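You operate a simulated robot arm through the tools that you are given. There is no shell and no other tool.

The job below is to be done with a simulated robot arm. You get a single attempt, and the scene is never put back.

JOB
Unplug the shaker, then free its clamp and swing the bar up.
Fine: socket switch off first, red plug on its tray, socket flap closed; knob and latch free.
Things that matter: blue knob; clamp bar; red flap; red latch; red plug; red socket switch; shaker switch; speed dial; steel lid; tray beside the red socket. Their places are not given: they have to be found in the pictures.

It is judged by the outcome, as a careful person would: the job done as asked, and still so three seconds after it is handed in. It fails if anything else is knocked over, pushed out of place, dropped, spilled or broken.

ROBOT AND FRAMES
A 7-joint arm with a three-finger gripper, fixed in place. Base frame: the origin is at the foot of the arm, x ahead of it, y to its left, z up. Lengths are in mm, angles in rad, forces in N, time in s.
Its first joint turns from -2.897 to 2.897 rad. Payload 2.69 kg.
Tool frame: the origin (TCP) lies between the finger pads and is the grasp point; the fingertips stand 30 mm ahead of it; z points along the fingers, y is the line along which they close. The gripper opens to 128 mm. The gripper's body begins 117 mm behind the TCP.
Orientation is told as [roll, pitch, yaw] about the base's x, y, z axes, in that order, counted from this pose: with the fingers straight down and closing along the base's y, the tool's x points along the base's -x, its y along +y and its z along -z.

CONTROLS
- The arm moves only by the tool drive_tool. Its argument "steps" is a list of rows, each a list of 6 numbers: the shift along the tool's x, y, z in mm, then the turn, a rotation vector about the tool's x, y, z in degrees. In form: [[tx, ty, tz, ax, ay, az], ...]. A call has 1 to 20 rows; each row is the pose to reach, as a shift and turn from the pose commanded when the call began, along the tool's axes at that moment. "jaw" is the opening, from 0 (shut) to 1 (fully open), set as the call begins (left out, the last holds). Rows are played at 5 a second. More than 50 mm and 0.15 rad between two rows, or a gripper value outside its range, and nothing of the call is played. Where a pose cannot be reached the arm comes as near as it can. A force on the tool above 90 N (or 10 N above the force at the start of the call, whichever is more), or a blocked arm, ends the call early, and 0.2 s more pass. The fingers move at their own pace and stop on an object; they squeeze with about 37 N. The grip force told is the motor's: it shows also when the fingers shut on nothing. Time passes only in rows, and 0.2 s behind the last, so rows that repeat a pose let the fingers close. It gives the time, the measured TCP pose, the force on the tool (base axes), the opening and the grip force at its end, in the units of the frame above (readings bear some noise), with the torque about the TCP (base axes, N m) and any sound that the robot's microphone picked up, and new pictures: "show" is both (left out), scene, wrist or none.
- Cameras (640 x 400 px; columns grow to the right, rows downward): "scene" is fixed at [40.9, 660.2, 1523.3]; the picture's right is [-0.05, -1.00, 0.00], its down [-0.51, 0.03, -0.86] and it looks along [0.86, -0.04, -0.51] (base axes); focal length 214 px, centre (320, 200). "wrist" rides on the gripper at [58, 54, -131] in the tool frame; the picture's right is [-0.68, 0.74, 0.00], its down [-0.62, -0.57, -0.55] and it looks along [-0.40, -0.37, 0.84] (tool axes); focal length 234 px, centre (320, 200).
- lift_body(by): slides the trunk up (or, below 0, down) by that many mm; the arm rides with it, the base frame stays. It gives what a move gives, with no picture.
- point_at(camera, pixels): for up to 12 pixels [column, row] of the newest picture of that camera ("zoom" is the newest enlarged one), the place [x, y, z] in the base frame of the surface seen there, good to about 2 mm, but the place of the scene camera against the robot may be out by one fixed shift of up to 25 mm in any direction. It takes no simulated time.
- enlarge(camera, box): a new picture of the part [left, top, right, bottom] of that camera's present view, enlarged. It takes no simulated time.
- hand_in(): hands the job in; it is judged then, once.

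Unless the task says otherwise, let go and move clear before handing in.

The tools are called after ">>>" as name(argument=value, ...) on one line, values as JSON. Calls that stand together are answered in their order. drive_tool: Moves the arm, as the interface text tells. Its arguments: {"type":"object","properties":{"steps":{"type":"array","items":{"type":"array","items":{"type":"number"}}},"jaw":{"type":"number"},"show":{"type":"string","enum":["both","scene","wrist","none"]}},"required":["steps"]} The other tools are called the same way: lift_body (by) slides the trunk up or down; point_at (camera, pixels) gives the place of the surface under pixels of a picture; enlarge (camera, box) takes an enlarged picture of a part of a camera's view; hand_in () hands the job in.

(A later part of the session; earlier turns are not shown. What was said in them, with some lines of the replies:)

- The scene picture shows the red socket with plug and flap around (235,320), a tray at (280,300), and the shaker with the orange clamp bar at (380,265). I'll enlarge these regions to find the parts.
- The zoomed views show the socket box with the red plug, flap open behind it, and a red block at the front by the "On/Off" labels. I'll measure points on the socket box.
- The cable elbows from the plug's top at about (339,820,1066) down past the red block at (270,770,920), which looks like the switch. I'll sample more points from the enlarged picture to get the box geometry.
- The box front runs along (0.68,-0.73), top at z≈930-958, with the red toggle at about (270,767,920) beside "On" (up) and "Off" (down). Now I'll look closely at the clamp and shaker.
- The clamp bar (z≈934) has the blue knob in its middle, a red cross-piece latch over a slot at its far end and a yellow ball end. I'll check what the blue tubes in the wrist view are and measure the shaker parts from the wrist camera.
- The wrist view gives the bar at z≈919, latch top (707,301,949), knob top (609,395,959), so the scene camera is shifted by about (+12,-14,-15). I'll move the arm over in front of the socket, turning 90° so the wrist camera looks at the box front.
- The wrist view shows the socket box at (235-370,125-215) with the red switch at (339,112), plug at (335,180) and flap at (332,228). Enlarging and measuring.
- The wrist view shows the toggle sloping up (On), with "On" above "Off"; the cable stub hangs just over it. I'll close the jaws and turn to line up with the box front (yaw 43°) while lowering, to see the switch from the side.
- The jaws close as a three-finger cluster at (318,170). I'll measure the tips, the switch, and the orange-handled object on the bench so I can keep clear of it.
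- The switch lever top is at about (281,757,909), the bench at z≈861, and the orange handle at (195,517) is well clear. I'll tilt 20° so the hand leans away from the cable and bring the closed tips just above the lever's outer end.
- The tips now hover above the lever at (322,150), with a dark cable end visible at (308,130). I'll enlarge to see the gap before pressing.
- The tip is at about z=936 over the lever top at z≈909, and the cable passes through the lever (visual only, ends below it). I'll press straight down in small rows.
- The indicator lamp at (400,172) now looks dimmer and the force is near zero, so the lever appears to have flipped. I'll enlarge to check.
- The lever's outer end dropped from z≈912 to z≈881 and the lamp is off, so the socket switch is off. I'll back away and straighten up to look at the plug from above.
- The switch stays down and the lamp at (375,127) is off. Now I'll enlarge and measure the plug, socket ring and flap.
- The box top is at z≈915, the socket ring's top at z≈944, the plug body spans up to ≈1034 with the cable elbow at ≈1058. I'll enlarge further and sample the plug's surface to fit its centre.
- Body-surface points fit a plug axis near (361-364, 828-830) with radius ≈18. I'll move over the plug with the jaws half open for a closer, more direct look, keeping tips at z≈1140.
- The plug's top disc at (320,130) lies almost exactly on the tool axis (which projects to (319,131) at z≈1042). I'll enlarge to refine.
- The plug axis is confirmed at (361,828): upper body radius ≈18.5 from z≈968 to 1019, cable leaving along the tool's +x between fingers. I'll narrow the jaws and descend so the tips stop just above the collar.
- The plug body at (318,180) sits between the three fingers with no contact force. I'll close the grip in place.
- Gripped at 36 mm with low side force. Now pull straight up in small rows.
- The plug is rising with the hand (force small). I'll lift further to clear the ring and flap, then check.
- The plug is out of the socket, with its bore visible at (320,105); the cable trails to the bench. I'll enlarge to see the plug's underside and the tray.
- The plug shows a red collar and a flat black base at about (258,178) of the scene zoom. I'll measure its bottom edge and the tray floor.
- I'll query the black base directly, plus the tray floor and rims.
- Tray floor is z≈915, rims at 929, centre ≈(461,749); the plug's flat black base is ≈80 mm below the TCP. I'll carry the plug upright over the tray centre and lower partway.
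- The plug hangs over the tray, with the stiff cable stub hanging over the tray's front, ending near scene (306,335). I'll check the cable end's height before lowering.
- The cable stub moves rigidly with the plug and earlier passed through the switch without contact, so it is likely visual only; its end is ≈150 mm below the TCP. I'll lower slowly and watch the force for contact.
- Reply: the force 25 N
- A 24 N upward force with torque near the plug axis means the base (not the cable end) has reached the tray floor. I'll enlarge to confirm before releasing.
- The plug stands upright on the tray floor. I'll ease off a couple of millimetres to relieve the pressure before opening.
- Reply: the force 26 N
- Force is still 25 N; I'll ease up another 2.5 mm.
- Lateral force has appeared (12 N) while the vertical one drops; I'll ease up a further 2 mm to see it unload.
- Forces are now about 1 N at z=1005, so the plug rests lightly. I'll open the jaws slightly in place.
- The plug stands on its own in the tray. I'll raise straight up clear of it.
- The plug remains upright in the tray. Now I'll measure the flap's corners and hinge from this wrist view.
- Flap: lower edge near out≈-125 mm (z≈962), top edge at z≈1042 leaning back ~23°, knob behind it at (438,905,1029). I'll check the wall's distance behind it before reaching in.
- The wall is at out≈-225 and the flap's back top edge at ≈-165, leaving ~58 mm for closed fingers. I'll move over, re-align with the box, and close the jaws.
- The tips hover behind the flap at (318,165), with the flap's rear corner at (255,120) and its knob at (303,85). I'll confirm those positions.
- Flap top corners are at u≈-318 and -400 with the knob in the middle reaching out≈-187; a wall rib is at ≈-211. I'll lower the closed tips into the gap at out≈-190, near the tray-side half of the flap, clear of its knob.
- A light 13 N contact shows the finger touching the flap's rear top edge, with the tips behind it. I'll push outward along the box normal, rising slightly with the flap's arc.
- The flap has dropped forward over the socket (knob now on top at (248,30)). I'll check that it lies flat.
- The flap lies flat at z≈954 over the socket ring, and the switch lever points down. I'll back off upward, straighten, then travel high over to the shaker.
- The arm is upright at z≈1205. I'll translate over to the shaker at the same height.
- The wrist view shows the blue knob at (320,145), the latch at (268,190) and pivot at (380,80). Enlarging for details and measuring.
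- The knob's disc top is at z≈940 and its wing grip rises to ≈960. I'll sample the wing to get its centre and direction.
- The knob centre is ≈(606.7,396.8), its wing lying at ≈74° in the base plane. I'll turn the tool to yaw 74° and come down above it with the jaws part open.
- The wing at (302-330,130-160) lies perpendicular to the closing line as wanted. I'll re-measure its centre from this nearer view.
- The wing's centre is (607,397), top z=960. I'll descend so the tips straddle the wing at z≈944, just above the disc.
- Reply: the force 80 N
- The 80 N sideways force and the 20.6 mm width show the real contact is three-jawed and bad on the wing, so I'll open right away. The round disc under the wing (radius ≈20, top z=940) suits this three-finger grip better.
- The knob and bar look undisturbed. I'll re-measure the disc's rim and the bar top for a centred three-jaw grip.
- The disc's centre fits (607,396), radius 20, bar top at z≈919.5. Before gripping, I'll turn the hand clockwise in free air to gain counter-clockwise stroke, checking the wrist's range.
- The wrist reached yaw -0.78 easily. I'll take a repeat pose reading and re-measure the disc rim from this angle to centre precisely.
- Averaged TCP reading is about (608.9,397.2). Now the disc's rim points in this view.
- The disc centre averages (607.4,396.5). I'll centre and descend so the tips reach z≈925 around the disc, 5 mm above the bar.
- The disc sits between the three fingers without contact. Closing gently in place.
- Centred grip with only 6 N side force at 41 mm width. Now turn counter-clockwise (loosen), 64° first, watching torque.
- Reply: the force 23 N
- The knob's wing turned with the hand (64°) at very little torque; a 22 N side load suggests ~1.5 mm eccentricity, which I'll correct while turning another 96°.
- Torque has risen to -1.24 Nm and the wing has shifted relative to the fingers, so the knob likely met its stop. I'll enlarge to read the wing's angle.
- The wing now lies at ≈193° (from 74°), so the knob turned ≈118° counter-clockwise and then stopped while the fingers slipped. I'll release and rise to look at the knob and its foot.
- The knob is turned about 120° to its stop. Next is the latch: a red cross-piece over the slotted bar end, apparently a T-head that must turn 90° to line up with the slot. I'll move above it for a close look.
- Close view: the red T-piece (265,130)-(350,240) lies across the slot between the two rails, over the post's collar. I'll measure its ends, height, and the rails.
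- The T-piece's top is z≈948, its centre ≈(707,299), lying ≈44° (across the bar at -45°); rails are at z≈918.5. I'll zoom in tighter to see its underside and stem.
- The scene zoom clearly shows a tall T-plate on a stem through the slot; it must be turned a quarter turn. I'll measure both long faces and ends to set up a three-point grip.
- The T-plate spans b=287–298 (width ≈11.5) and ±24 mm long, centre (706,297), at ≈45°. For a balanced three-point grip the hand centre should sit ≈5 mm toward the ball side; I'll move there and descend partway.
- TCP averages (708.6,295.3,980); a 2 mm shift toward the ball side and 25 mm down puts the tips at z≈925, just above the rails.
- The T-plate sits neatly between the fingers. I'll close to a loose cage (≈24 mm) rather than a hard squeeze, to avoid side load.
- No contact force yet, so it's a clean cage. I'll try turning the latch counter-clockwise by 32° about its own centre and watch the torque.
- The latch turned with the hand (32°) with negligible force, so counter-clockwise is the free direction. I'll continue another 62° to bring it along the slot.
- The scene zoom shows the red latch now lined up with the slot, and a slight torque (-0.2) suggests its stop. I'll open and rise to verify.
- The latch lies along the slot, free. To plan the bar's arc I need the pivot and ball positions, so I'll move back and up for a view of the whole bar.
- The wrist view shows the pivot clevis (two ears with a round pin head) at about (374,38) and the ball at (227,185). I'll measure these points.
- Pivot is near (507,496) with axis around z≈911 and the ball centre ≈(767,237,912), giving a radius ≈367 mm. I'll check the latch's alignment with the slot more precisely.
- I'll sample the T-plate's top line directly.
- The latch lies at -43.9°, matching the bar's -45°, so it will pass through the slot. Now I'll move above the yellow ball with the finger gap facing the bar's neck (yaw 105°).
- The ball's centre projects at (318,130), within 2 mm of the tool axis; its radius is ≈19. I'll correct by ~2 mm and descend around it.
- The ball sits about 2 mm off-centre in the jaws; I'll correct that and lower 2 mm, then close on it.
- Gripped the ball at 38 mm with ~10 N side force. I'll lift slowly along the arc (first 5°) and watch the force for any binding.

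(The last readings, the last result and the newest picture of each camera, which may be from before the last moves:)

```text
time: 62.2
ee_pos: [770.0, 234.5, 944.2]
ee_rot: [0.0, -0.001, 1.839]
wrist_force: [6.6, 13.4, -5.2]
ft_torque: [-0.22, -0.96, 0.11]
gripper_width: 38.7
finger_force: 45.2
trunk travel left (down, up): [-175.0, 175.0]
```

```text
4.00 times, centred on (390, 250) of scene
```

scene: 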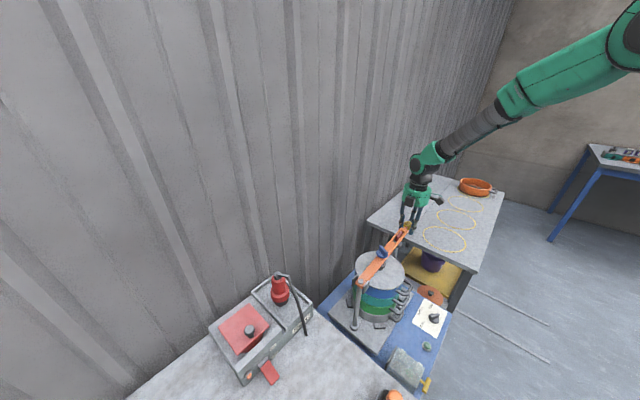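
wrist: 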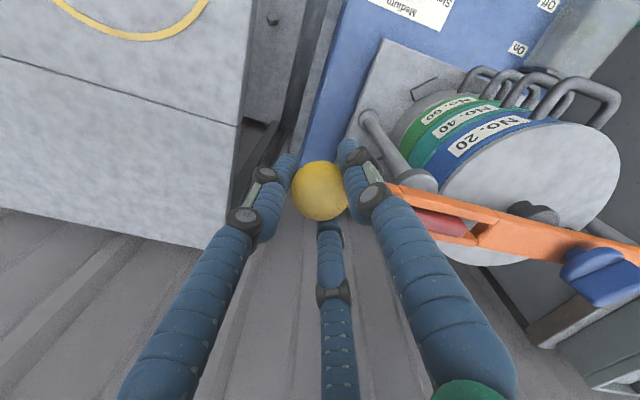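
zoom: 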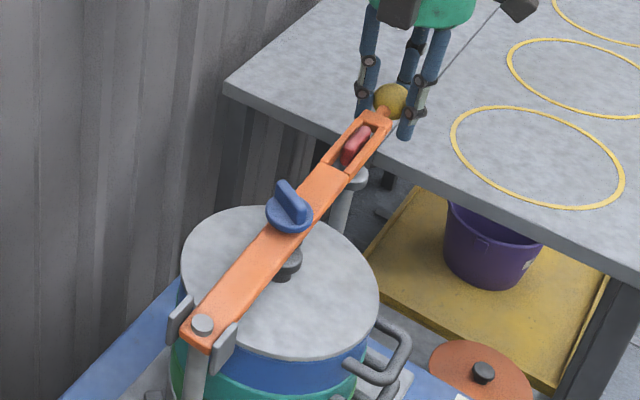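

The bar rises freely and the latch passes into the slot. I'll continue the arc to 30°, nudging 1 mm sideways to ease the lateral force.

>>> drive_tool(steps=[[-1.8, 0, -16, 0, 0, 0], [-4.2, 1.2, -32, 0, 0, 0], [-7, 2.8, -47.9, 0, 0, 0], [-10.2, 4.7, -63.5, 0, 0, 0], [-14.2, 7, -79, 0, 0, 0], [-18.7, 9.5, -94.3, 0, 0, 0], [-23.8, 12.4, -109.3, 0, 0, 0], [-29.4, 15.6, -124.1, 0, 0, 0], [-35.6, 19.1, -138.6, 0, 0, 0], [-42.4, 22.9, -152.8, 0, 0, 0]], jaw=0)

>>> enlarge(camera="scene", box=[340, 190, 450, 300])

```text
time: 64.4
ee_pos: [735.1, 269.3, 1095.9]
ee_rot: [0.002, 0.0, 1.837]
wrist_force: [-2.9, -10.2, -0.9]
ft_torque: [-0.19, -0.4, -0.3]
gripper_width: 37.9
finger_force: 44.8
trunk travel left (down, up): [-175.0, 175.0]
```

scene: 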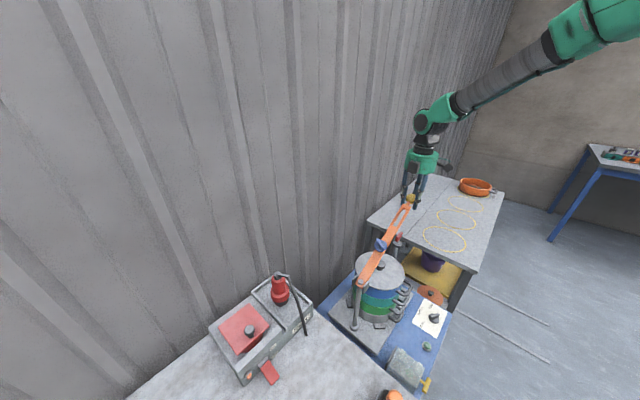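
wrist: 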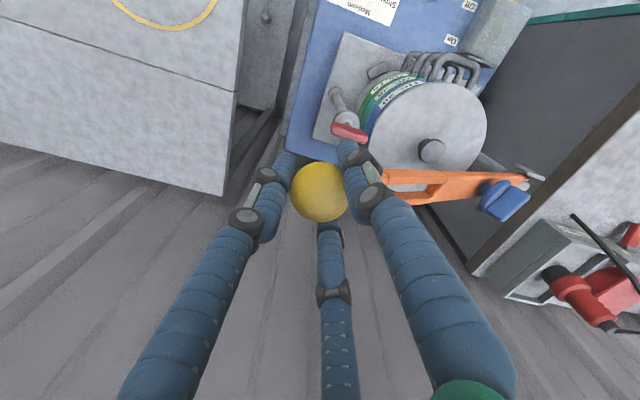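

```text
3.64 times, centred on (395, 245) of scene
```

zoom: 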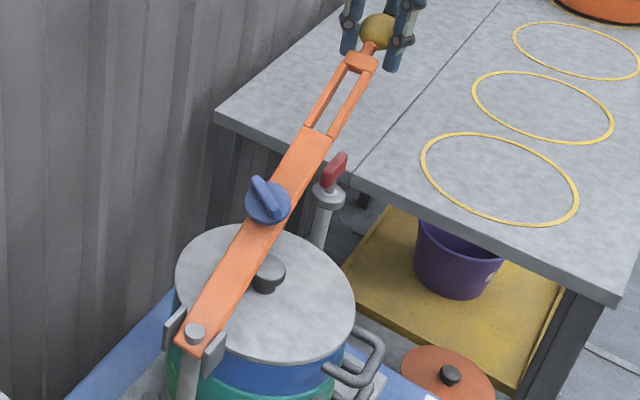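

The bar is clear of the latch at 30° with small forces. Continuing the arc to 60°.

>>> drive_tool(steps=[[-8.5, 5.4, -16.5, 0, 0, 0], [-18.1, 10.8, -32.5, 0, 0, 0], [-28.3, 16.7, -47.8, 0, 0, 0], [-39.3, 22.9, -62.6, 0, 0, 0], [-50.8, 29.4, -76.6, 0, 0, 0], [-63, 36.4, -90, 0, 0, 0], [-75.9, 43.7, -102.5, 0, 0, 0], [-89.3, 51.3, -114.3, 0, 0, 0], [-103.1, 59.1, -125.3, 0, 0, 0], [-117.4, 67.3, -135.4, 0, 0, 0]], jaw=0)

>>> enlarge(camera="scene", box=[330, 150, 450, 300])

```text
time: 66.6
ee_pos: [639.4, 366.1, 1230.2]
ee_rot: [0.001, 0.0, 1.84]
wrist_force: [8.9, 8.1, -7.5]
ft_torque: [-0.05, -1.04, 0.02]
gripper_width: 38.9
finger_force: 44.4
trunk travel left (down, up): [-175.0, 175.0]
```

scene: 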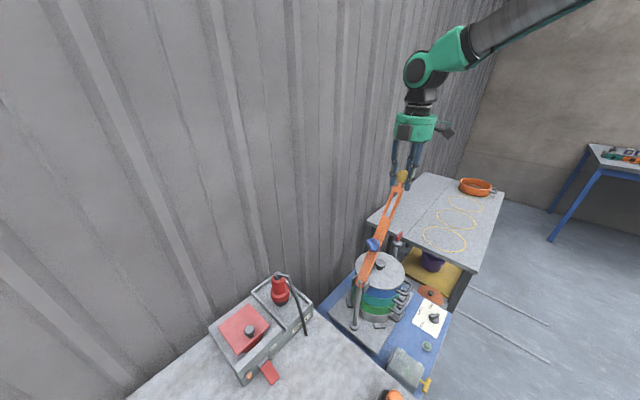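
wrist: 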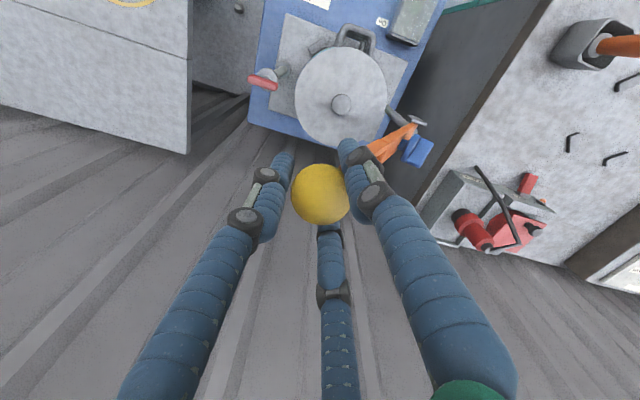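

```text
2.67 times, centred on (390, 225) of scene
```

zoom: 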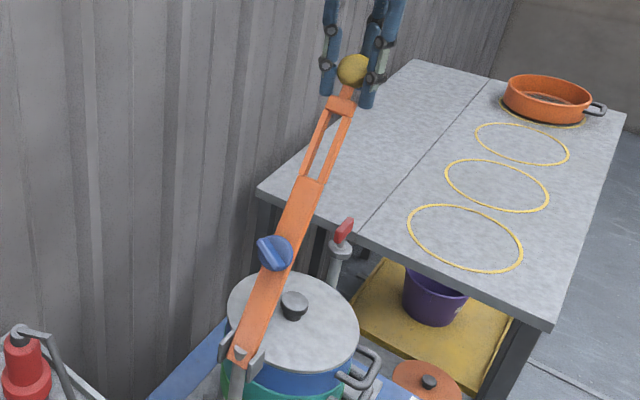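

At 60° the measured radius is 369 mm as planned and forces are small. Continuing toward 84°, watching for a stop.

>>> drive_tool(steps=[[-15.1, 7.8, -9.2, 0, 0, 0], [-30.3, 16.4, -17.6, 0, 0, 0], [-45.9, 25.3, -25, 0, 0, 0], [-61.8, 34.3, -31.5, 0, 0, 0], [-77.9, 43.5, -37, 0, 0, 0], [-94.3, 52.8, -41.5, 0, 0, 0], [-110.8, 62.2, -45, 0, 0, 0], [-127.5, 71.7, -47.5, 0, 0, 0]], jaw=0)

>>> enlarge(camera="scene", box=[320, 110, 450, 300])

```text
time: 68.4
ee_pos: [535.4, 469.8, 1278.6]
ee_rot: [0.001, -0.002, 1.838]
wrist_force: [-8.9, -7.2, -13.2]
ft_torque: [0.71, -0.47, 0.41]
gripper_width: 38.1
finger_force: 44.7
trunk travel left (down, up): [-175.0, 175.0]
```

scene: 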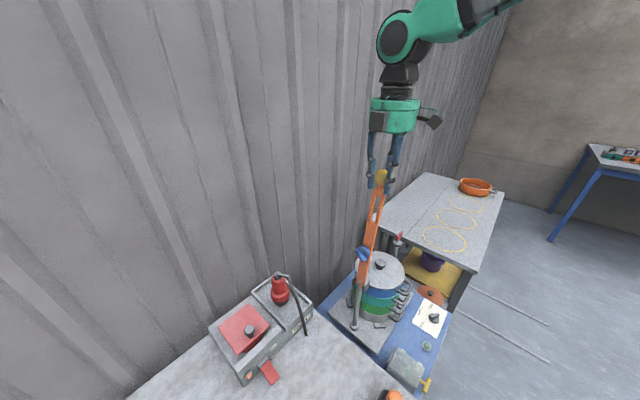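
wrist: 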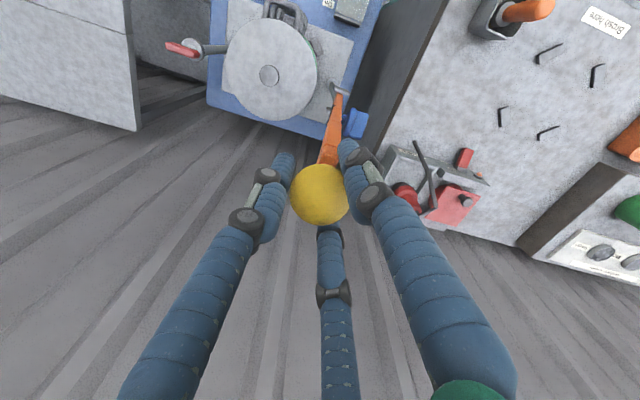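

```text
2.11 times, centred on (385, 205) of scene
```

zoom: 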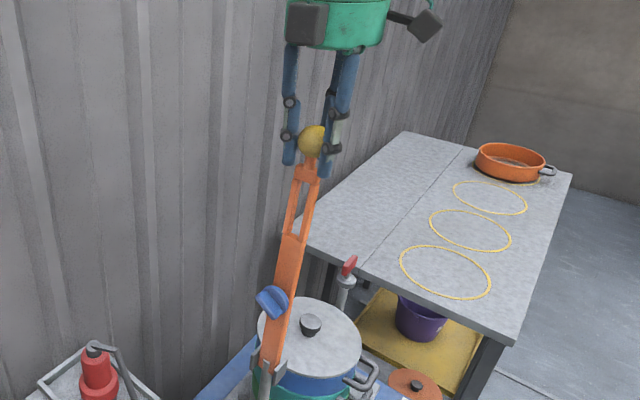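

At 84° all is fine (force -13 N vertical, small lateral). I'll go on to 93° in small steps and check for the stop.

>>> drive_tool(steps=[[-8.3, 5.2, -0.9, 0, 0, 0], [-16.5, 10, -1.5, 0, 0, 0], [-25, 14.7, -1.9, 0, 0, 0], [-33.4, 19.5, -2, 0, 0, 0], [-41.8, 24.3, -1.9, 0, 0, 0], [-50.2, 29.1, -1.5, 0, 0, 0]], jaw=0)

```text
time: 69.8
ee_pos: [493.7, 508.8, 1280.8]
ee_rot: [0.001, 0.0, 1.836]
wrist_force: [-6.0, -10.0, -16.8]
ft_torque: [-0.27, -0.56, 0.23]
gripper_width: 38.7
finger_force: 45.3
trunk travel left (down, up): [-175.0, 175.0]
```

scene: 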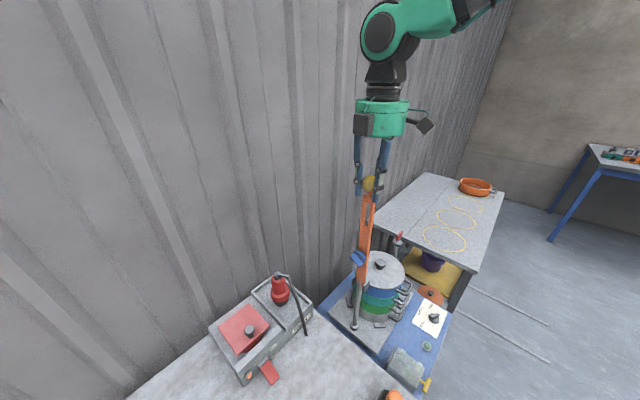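
wrist: 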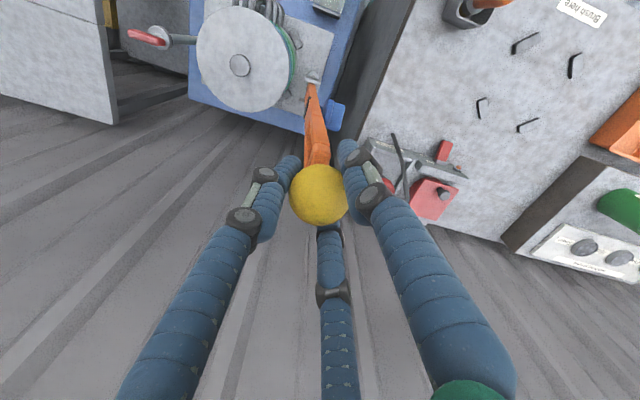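

Now at ≈93° with no resistance along the swing. I'll continue carefully past vertical to ≈100°.

>>> drive_tool(steps=[[-8.1, 5.3, 1.6, 0, 0, 0], [-16.4, 10.1, 2.5, 0, 0, 0], [-24.7, 14.8, 3.6, 0, 0, 0], [-33.1, 19.6, 5, 0, 0, 0]], jaw=0)

>>> enlarge(camera="scene", box=[310, 110, 440, 330])

```text
time: 70.8
ee_pos: [466.6, 537.0, 1276.4]
ee_rot: [0.0, 0.001, 1.841]
wrist_force: [-3.8, -6.4, -10.5]
ft_torque: [-0.15, -0.18, 0.23]
gripper_width: 39.1
finger_force: 45.0
trunk travel left (down, up): [-175.0, 175.0]
```

scene: 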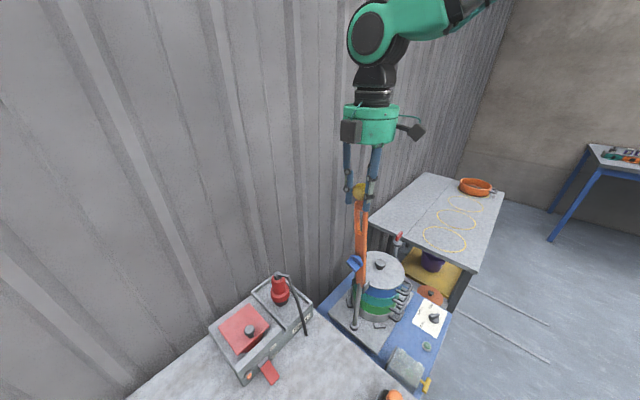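
wrist: 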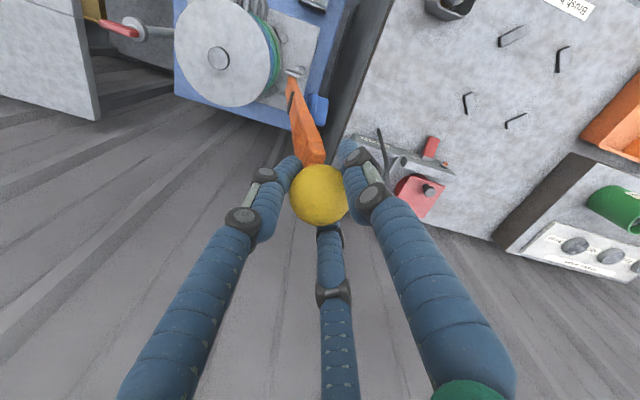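

```text
1.82 times, centred on (375, 220) of scene
```

zoom: 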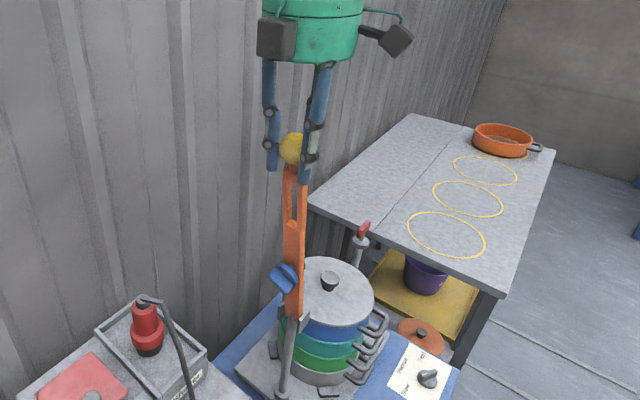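

At ≈99° there's still no stop. I'll advance a few more degrees gently, watching the force along the swing.

>>> drive_tool(steps=[[-5.5, 3.1, 1, 0, 0, 0], [-11, 6.3, 2.2, 0, 0, 0], [-16.4, 9.4, 3.5, 0, 0, 0], [-21.9, 12.5, 4.8, 0, 0, 0]], jaw=0, show="scene")

```text
time: 71.7
ee_pos: [463.7, 540.4, 1272.1]
ee_rot: [0.0, 0.009, 1.832]
wrist_force: [24.2, -29.5, -0.5]
ft_torque: [-0.48, -0.16, -0.27]
gripper_width: 37.8
finger_force: 45.2
trunk travel left (down, up): [-175.0, 175.0]
stopped in row 4: the force on the tool passed its limit at 92 N (the readings are from after the stop); the commanded pose is now the measured one
```

scene: 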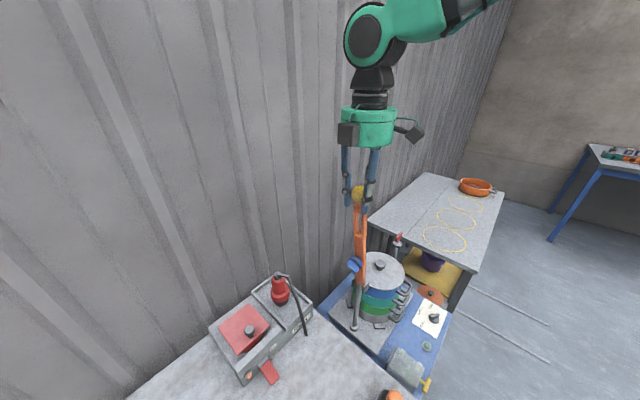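

The stop is met at ≈100°, just past vertical, so the bar should rest there. I'll back off 2.5 mm to unload, then open the fingers slightly as a cage to see that it stays.

>>> drive_tool(steps=[[1.1, -0.6, 0, 0, 0, 0], [2.2, -1.2, 0, 0, 0, 0]], jaw=0, show="none")

>>> drive_tool(steps=[[0, 0, 0, 0, 0, 0], [0, 0, 0, 0, 0, 0], [0, 0, 0, 0, 0, 0], [0, 0, 0, 0, 0, 0]], jaw=0.36)

>>> enlarge(camera="wrist", box=[250, 100, 400, 250])

```text
time: 72.3
ee_pos: [462.8, 540.9, 1272.8]
ee_rot: [-0.003, 0.005, 1.835]
wrist_force: [32.2, -41.6, -1.1]
ft_torque: [-0.35, -0.01, -0.52]
gripper_width: 37.8
finger_force: 45.3
trunk travel left (down, up): [-175.0, 175.0]
```

```text
time: 73.3
ee_pos: [459.1, 543.9, 1272.9]
ee_rot: [-0.003, 0.005, 1.835]
wrist_force: [2.8, -1.0, 2.0]
ft_torque: [-0.03, -0.02, 0.07]
gripper_width: 48.2
finger_force: 1.6
trunk travel left (down, up): [-175.0, 175.0]
```

scene: 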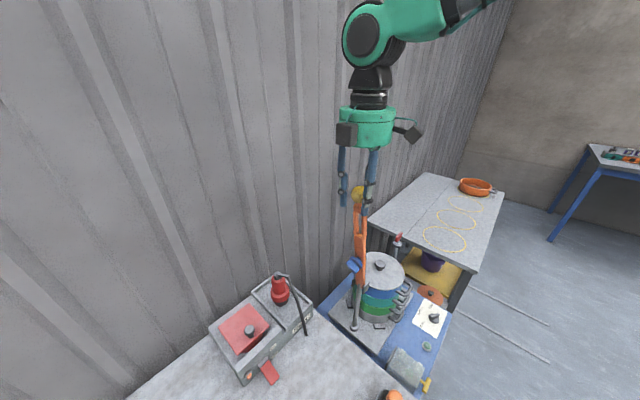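
wrist: 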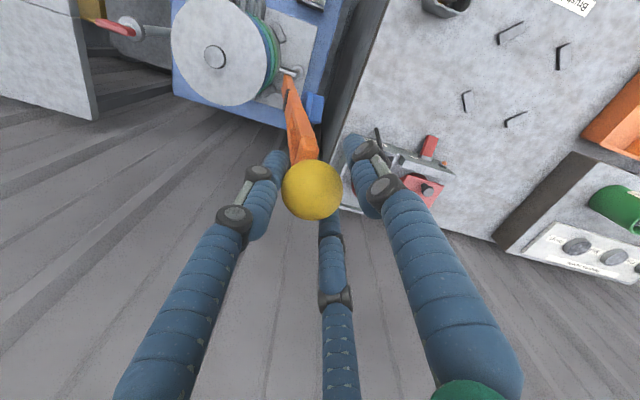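

```text
2.67 times, centred on (325, 175) of wrist
```

zoom: 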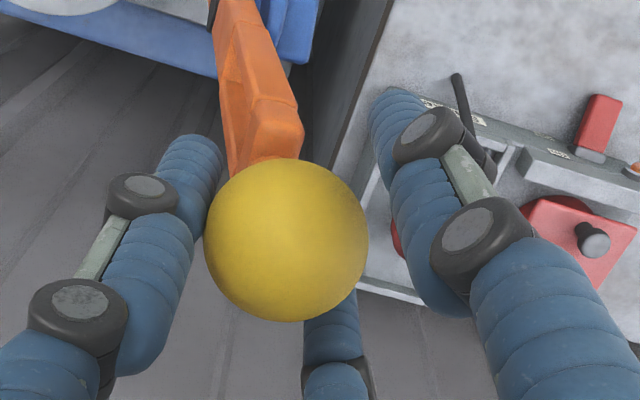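

With the jaws opened to 48 mm the ball only lightly touches one finger. I'll open a little more and see whether the bar stays put by itself.

>>> drive_tool(steps=[[3.5, -2, 0, 0, 0, 0], [3.5, -2, 0, 0, 0, 0], [3.5, -2, 0, 0, 0, 0], [3.5, -2, 0, 0, 0, 0], [3.5, -2, 0, 0, 0, 0]], jaw=0.5)

>>> enlarge(camera="wrist", box=[250, 100, 400, 250])

```text
time: 74.5
ee_pos: [462.6, 541.9, 1272.2]
ee_rot: [-0.001, 0.006, 1.834]
wrist_force: [-0.5, -0.3, -1.0]
ft_torque: [0.02, 0.03, 0.01]
gripper_width: 63.9
finger_force: 0.1
trunk travel left (down, up): [-175.0, 175.0]
```

scene: 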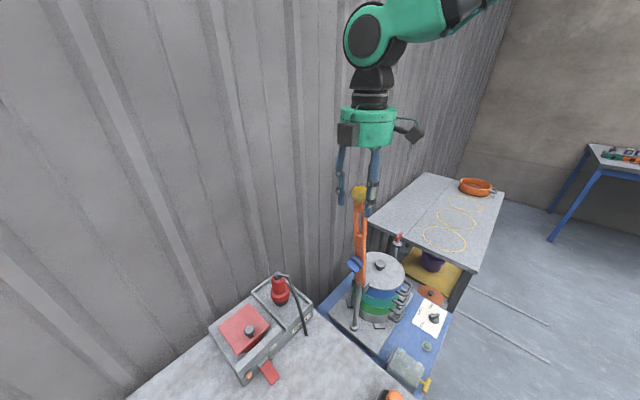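
wrist: 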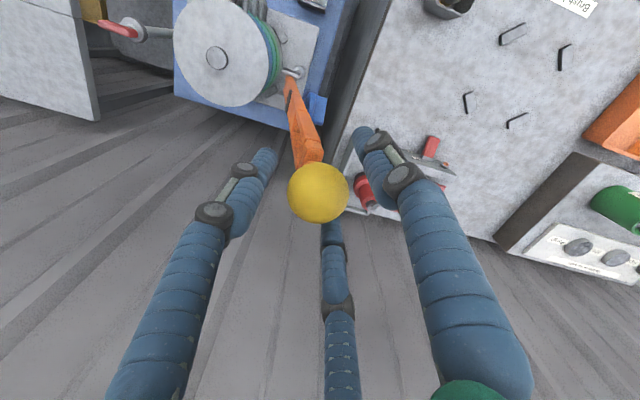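

```text
2.67 times, centred on (325, 175) of wrist
```

zoom: 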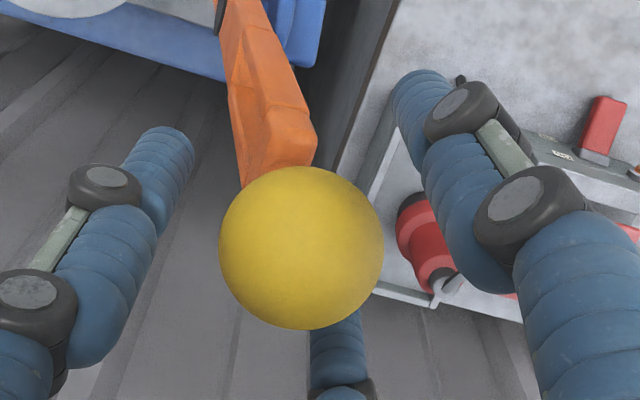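

The bar stands by itself with the ball free between the fingers. I'll raise the hand straight up clear of it.

>>> drive_tool(steps=[[0, 0, -25, 0, 0, 0], [0, 0, -55, 0, 0, 0], [0, 0, -90, 0, 0, 0], [0, 0, -130, 0, 0, 0]], jaw=0.55)

>>> enlarge(camera="scene", box=[310, 150, 440, 350])

>>> enlarge(camera="scene", box=[190, 250, 330, 395])

```text
time: 75.5
ee_pos: [463.3, 540.6, 1401.8]
ee_rot: [-0.002, 0.008, 1.834]
wrist_force: [-0.1, -0.8, -0.5]
ft_torque: [-0.01, -0.01, 0.02]
gripper_width: 70.5
finger_force: 0.1
trunk travel left (down, up): [-175.0, 175.0]
```

scene: 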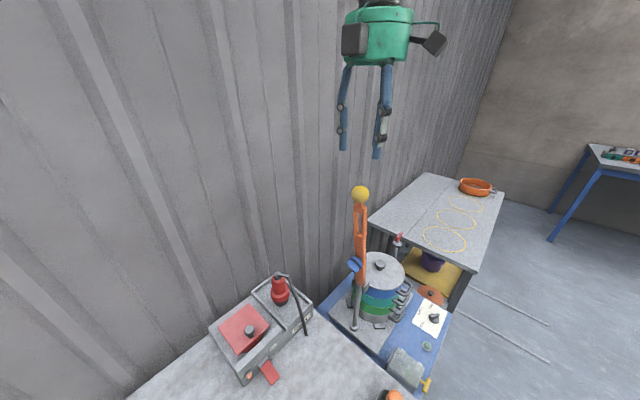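
wrist: 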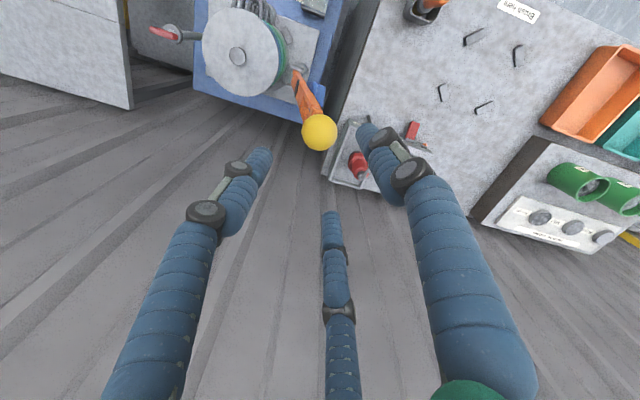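

```text
2.00 times, centred on (375, 250) of scene
```

zoom: 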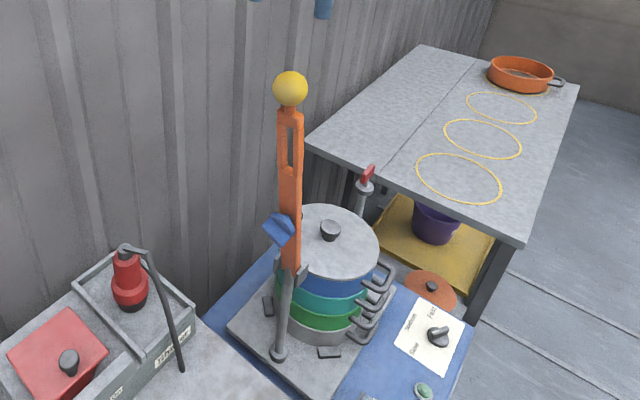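

```text
2.76 times, centred on (260, 322) of scene
```

zoom: 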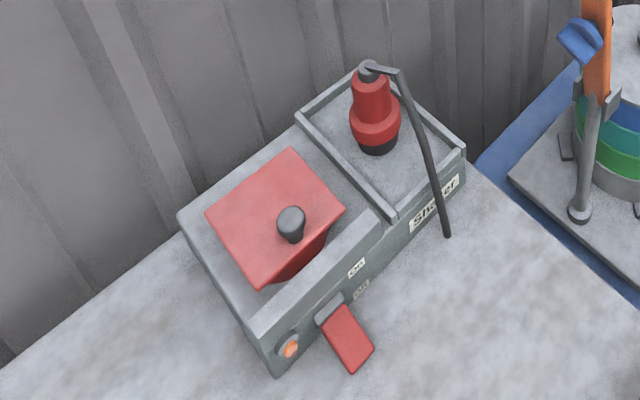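

Everything looks right: bar upright, plug standing in its tray, flap closed, switch down. I'll move the arm clear and take a last look to confirm the bar stays.

>>> drive_tool(steps=[[0, 0, -40, 0, 0, 0], [38, -14, -70, 0, 0, 0], [76, -28, -70, 0, 0, 0], [115, -42, -70, 0, 0, 0], [153, -56, -70, 0, 0, 0], [191, -69, -70, 0, 0, 0], [229.6, -83.2, -70, 0, 0, 0], [229.6, -83.2, -70, 0, 0, 0], [229.6, -83.2, -70, 0, 0, 0]], jaw=0.55)

>>> enlarge(camera="scene", box=[330, 170, 410, 300])

>>> point_at(camera="scene", pixels=[[360, 194], [361, 225], [360, 255], [354, 265], [379, 265], [365, 262], [395, 290], [383, 258]])

```text
refused: row 2 steps farther than a row can; nothing moved
```

```text
3.08 times, centred on (370, 235) of scene
```

zoom: 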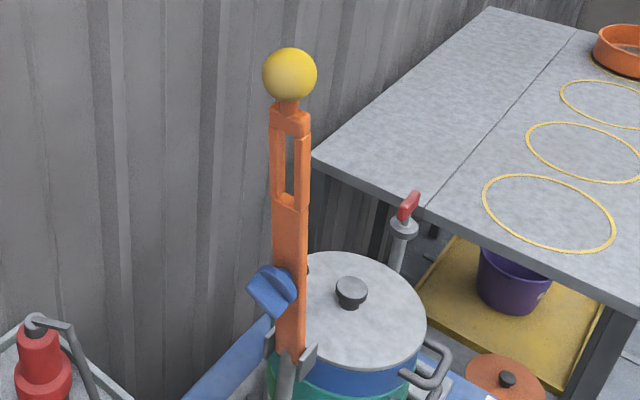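

```text
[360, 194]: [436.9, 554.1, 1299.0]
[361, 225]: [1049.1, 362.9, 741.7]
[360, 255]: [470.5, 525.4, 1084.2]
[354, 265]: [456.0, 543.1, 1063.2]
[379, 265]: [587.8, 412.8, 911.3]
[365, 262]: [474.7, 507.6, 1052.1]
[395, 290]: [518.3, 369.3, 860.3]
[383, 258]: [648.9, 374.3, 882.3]
```

The move was refused only for step size; the bar stands steady with its ball at about z≈1284. I'll repeat the retreat with smaller steps.

>>> drive_tool(steps=[[0, 0, -35, 0, 0, 0], [30, -11, -60, 0, 0, 0], [68, -25, -70, 0, 0, 0], [107, -39, -70, 0, 0, 0], [147, -53, -70, 0, 0, 0], [188, -68, -70, 0, 0, 0], [229.6, -83.2, -70, 0, 0, 0], [229.6, -83.2, -70, 0, 0, 0], [229.6, -83.2, -70, 0, 0, 0], [229.6, -83.2, -70, 0, 0, 0]], jaw=0.55)

>>> enlarge(camera="wrist", box=[180, 0, 460, 200])

>>> enlarge(camera="scene", box=[330, 170, 410, 300])

```text
time: 77.7
ee_pos: [603.1, 343.6, 1472.5]
ee_rot: [-0.003, 0.006, 1.835]
wrist_force: [0.1, -0.1, -0.3]
ft_torque: [0.02, -0.06, 0.0]
gripper_width: 70.3
finger_force: 0.1
trunk travel left (down, up): [-175.0, 175.0]
```

scene: 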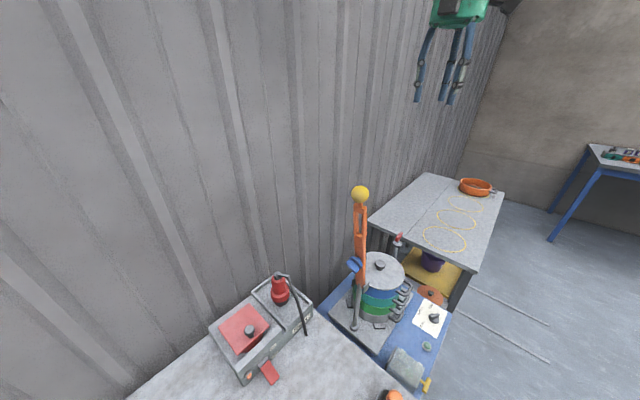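
wrist: 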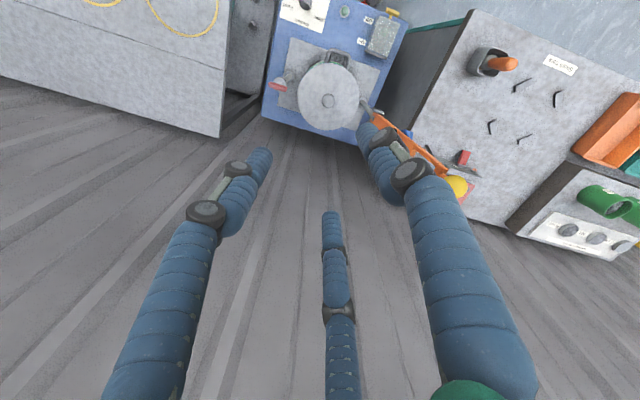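

```text
2.00 times, centred on (320, 100) of wrist
```

zoom: 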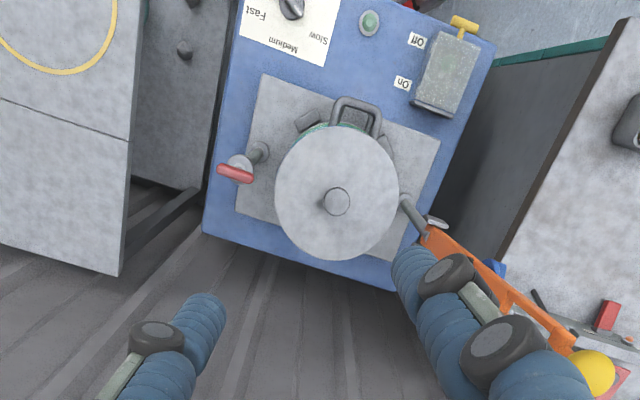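

```text
3.08 times, centred on (370, 235) of scene
```

zoom: 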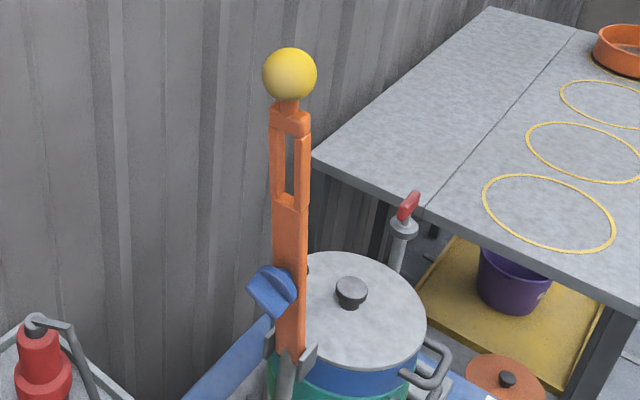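

The bar has stayed upright, unchanged, for several seconds since release. The latch is turned along the slot, the lid is undisturbed, the plug stands in its tray, the flap is shut, the socket switch is off, and the arm is clear. I'm handing in.

>>> hand_in()

```text
The job is handed in.
```

The shaker is unplugged, its clamp is freed, and the bar is swung up. I've handed the job in but don't have the judging result. I worked in this order:

1. **Socket switch:** pressed down to Off, and the lamp on the socket box went out.
2. **Red plug:** pulled out and stood upright in the tray labelled "Shaker".
3. **Socket flap:** pushed closed; it lies flat over the socket.
4. **Blue knob:** turned counter-clockwise about 118°. It then stopped and the fingers slipped, so I took that as its end stop.
5. **Red latch:** turned a quarter turn so it lines up with the slot in the bar.
6. **Clamp bar:** swung up to its stop at about 100°, just past vertical. It stayed up on its own for several seconds after I let go.

My first attempt to grip the knob by its wing put about 80 N sideways on it. I released straight away, and the knob and bar looked undisturbed. The arm also briefly passed 90 N against the bar's end stop before it stopped itself.

I didn't touch the shaker switch, speed dial or steel lid, and the arm was clear before I handed in.
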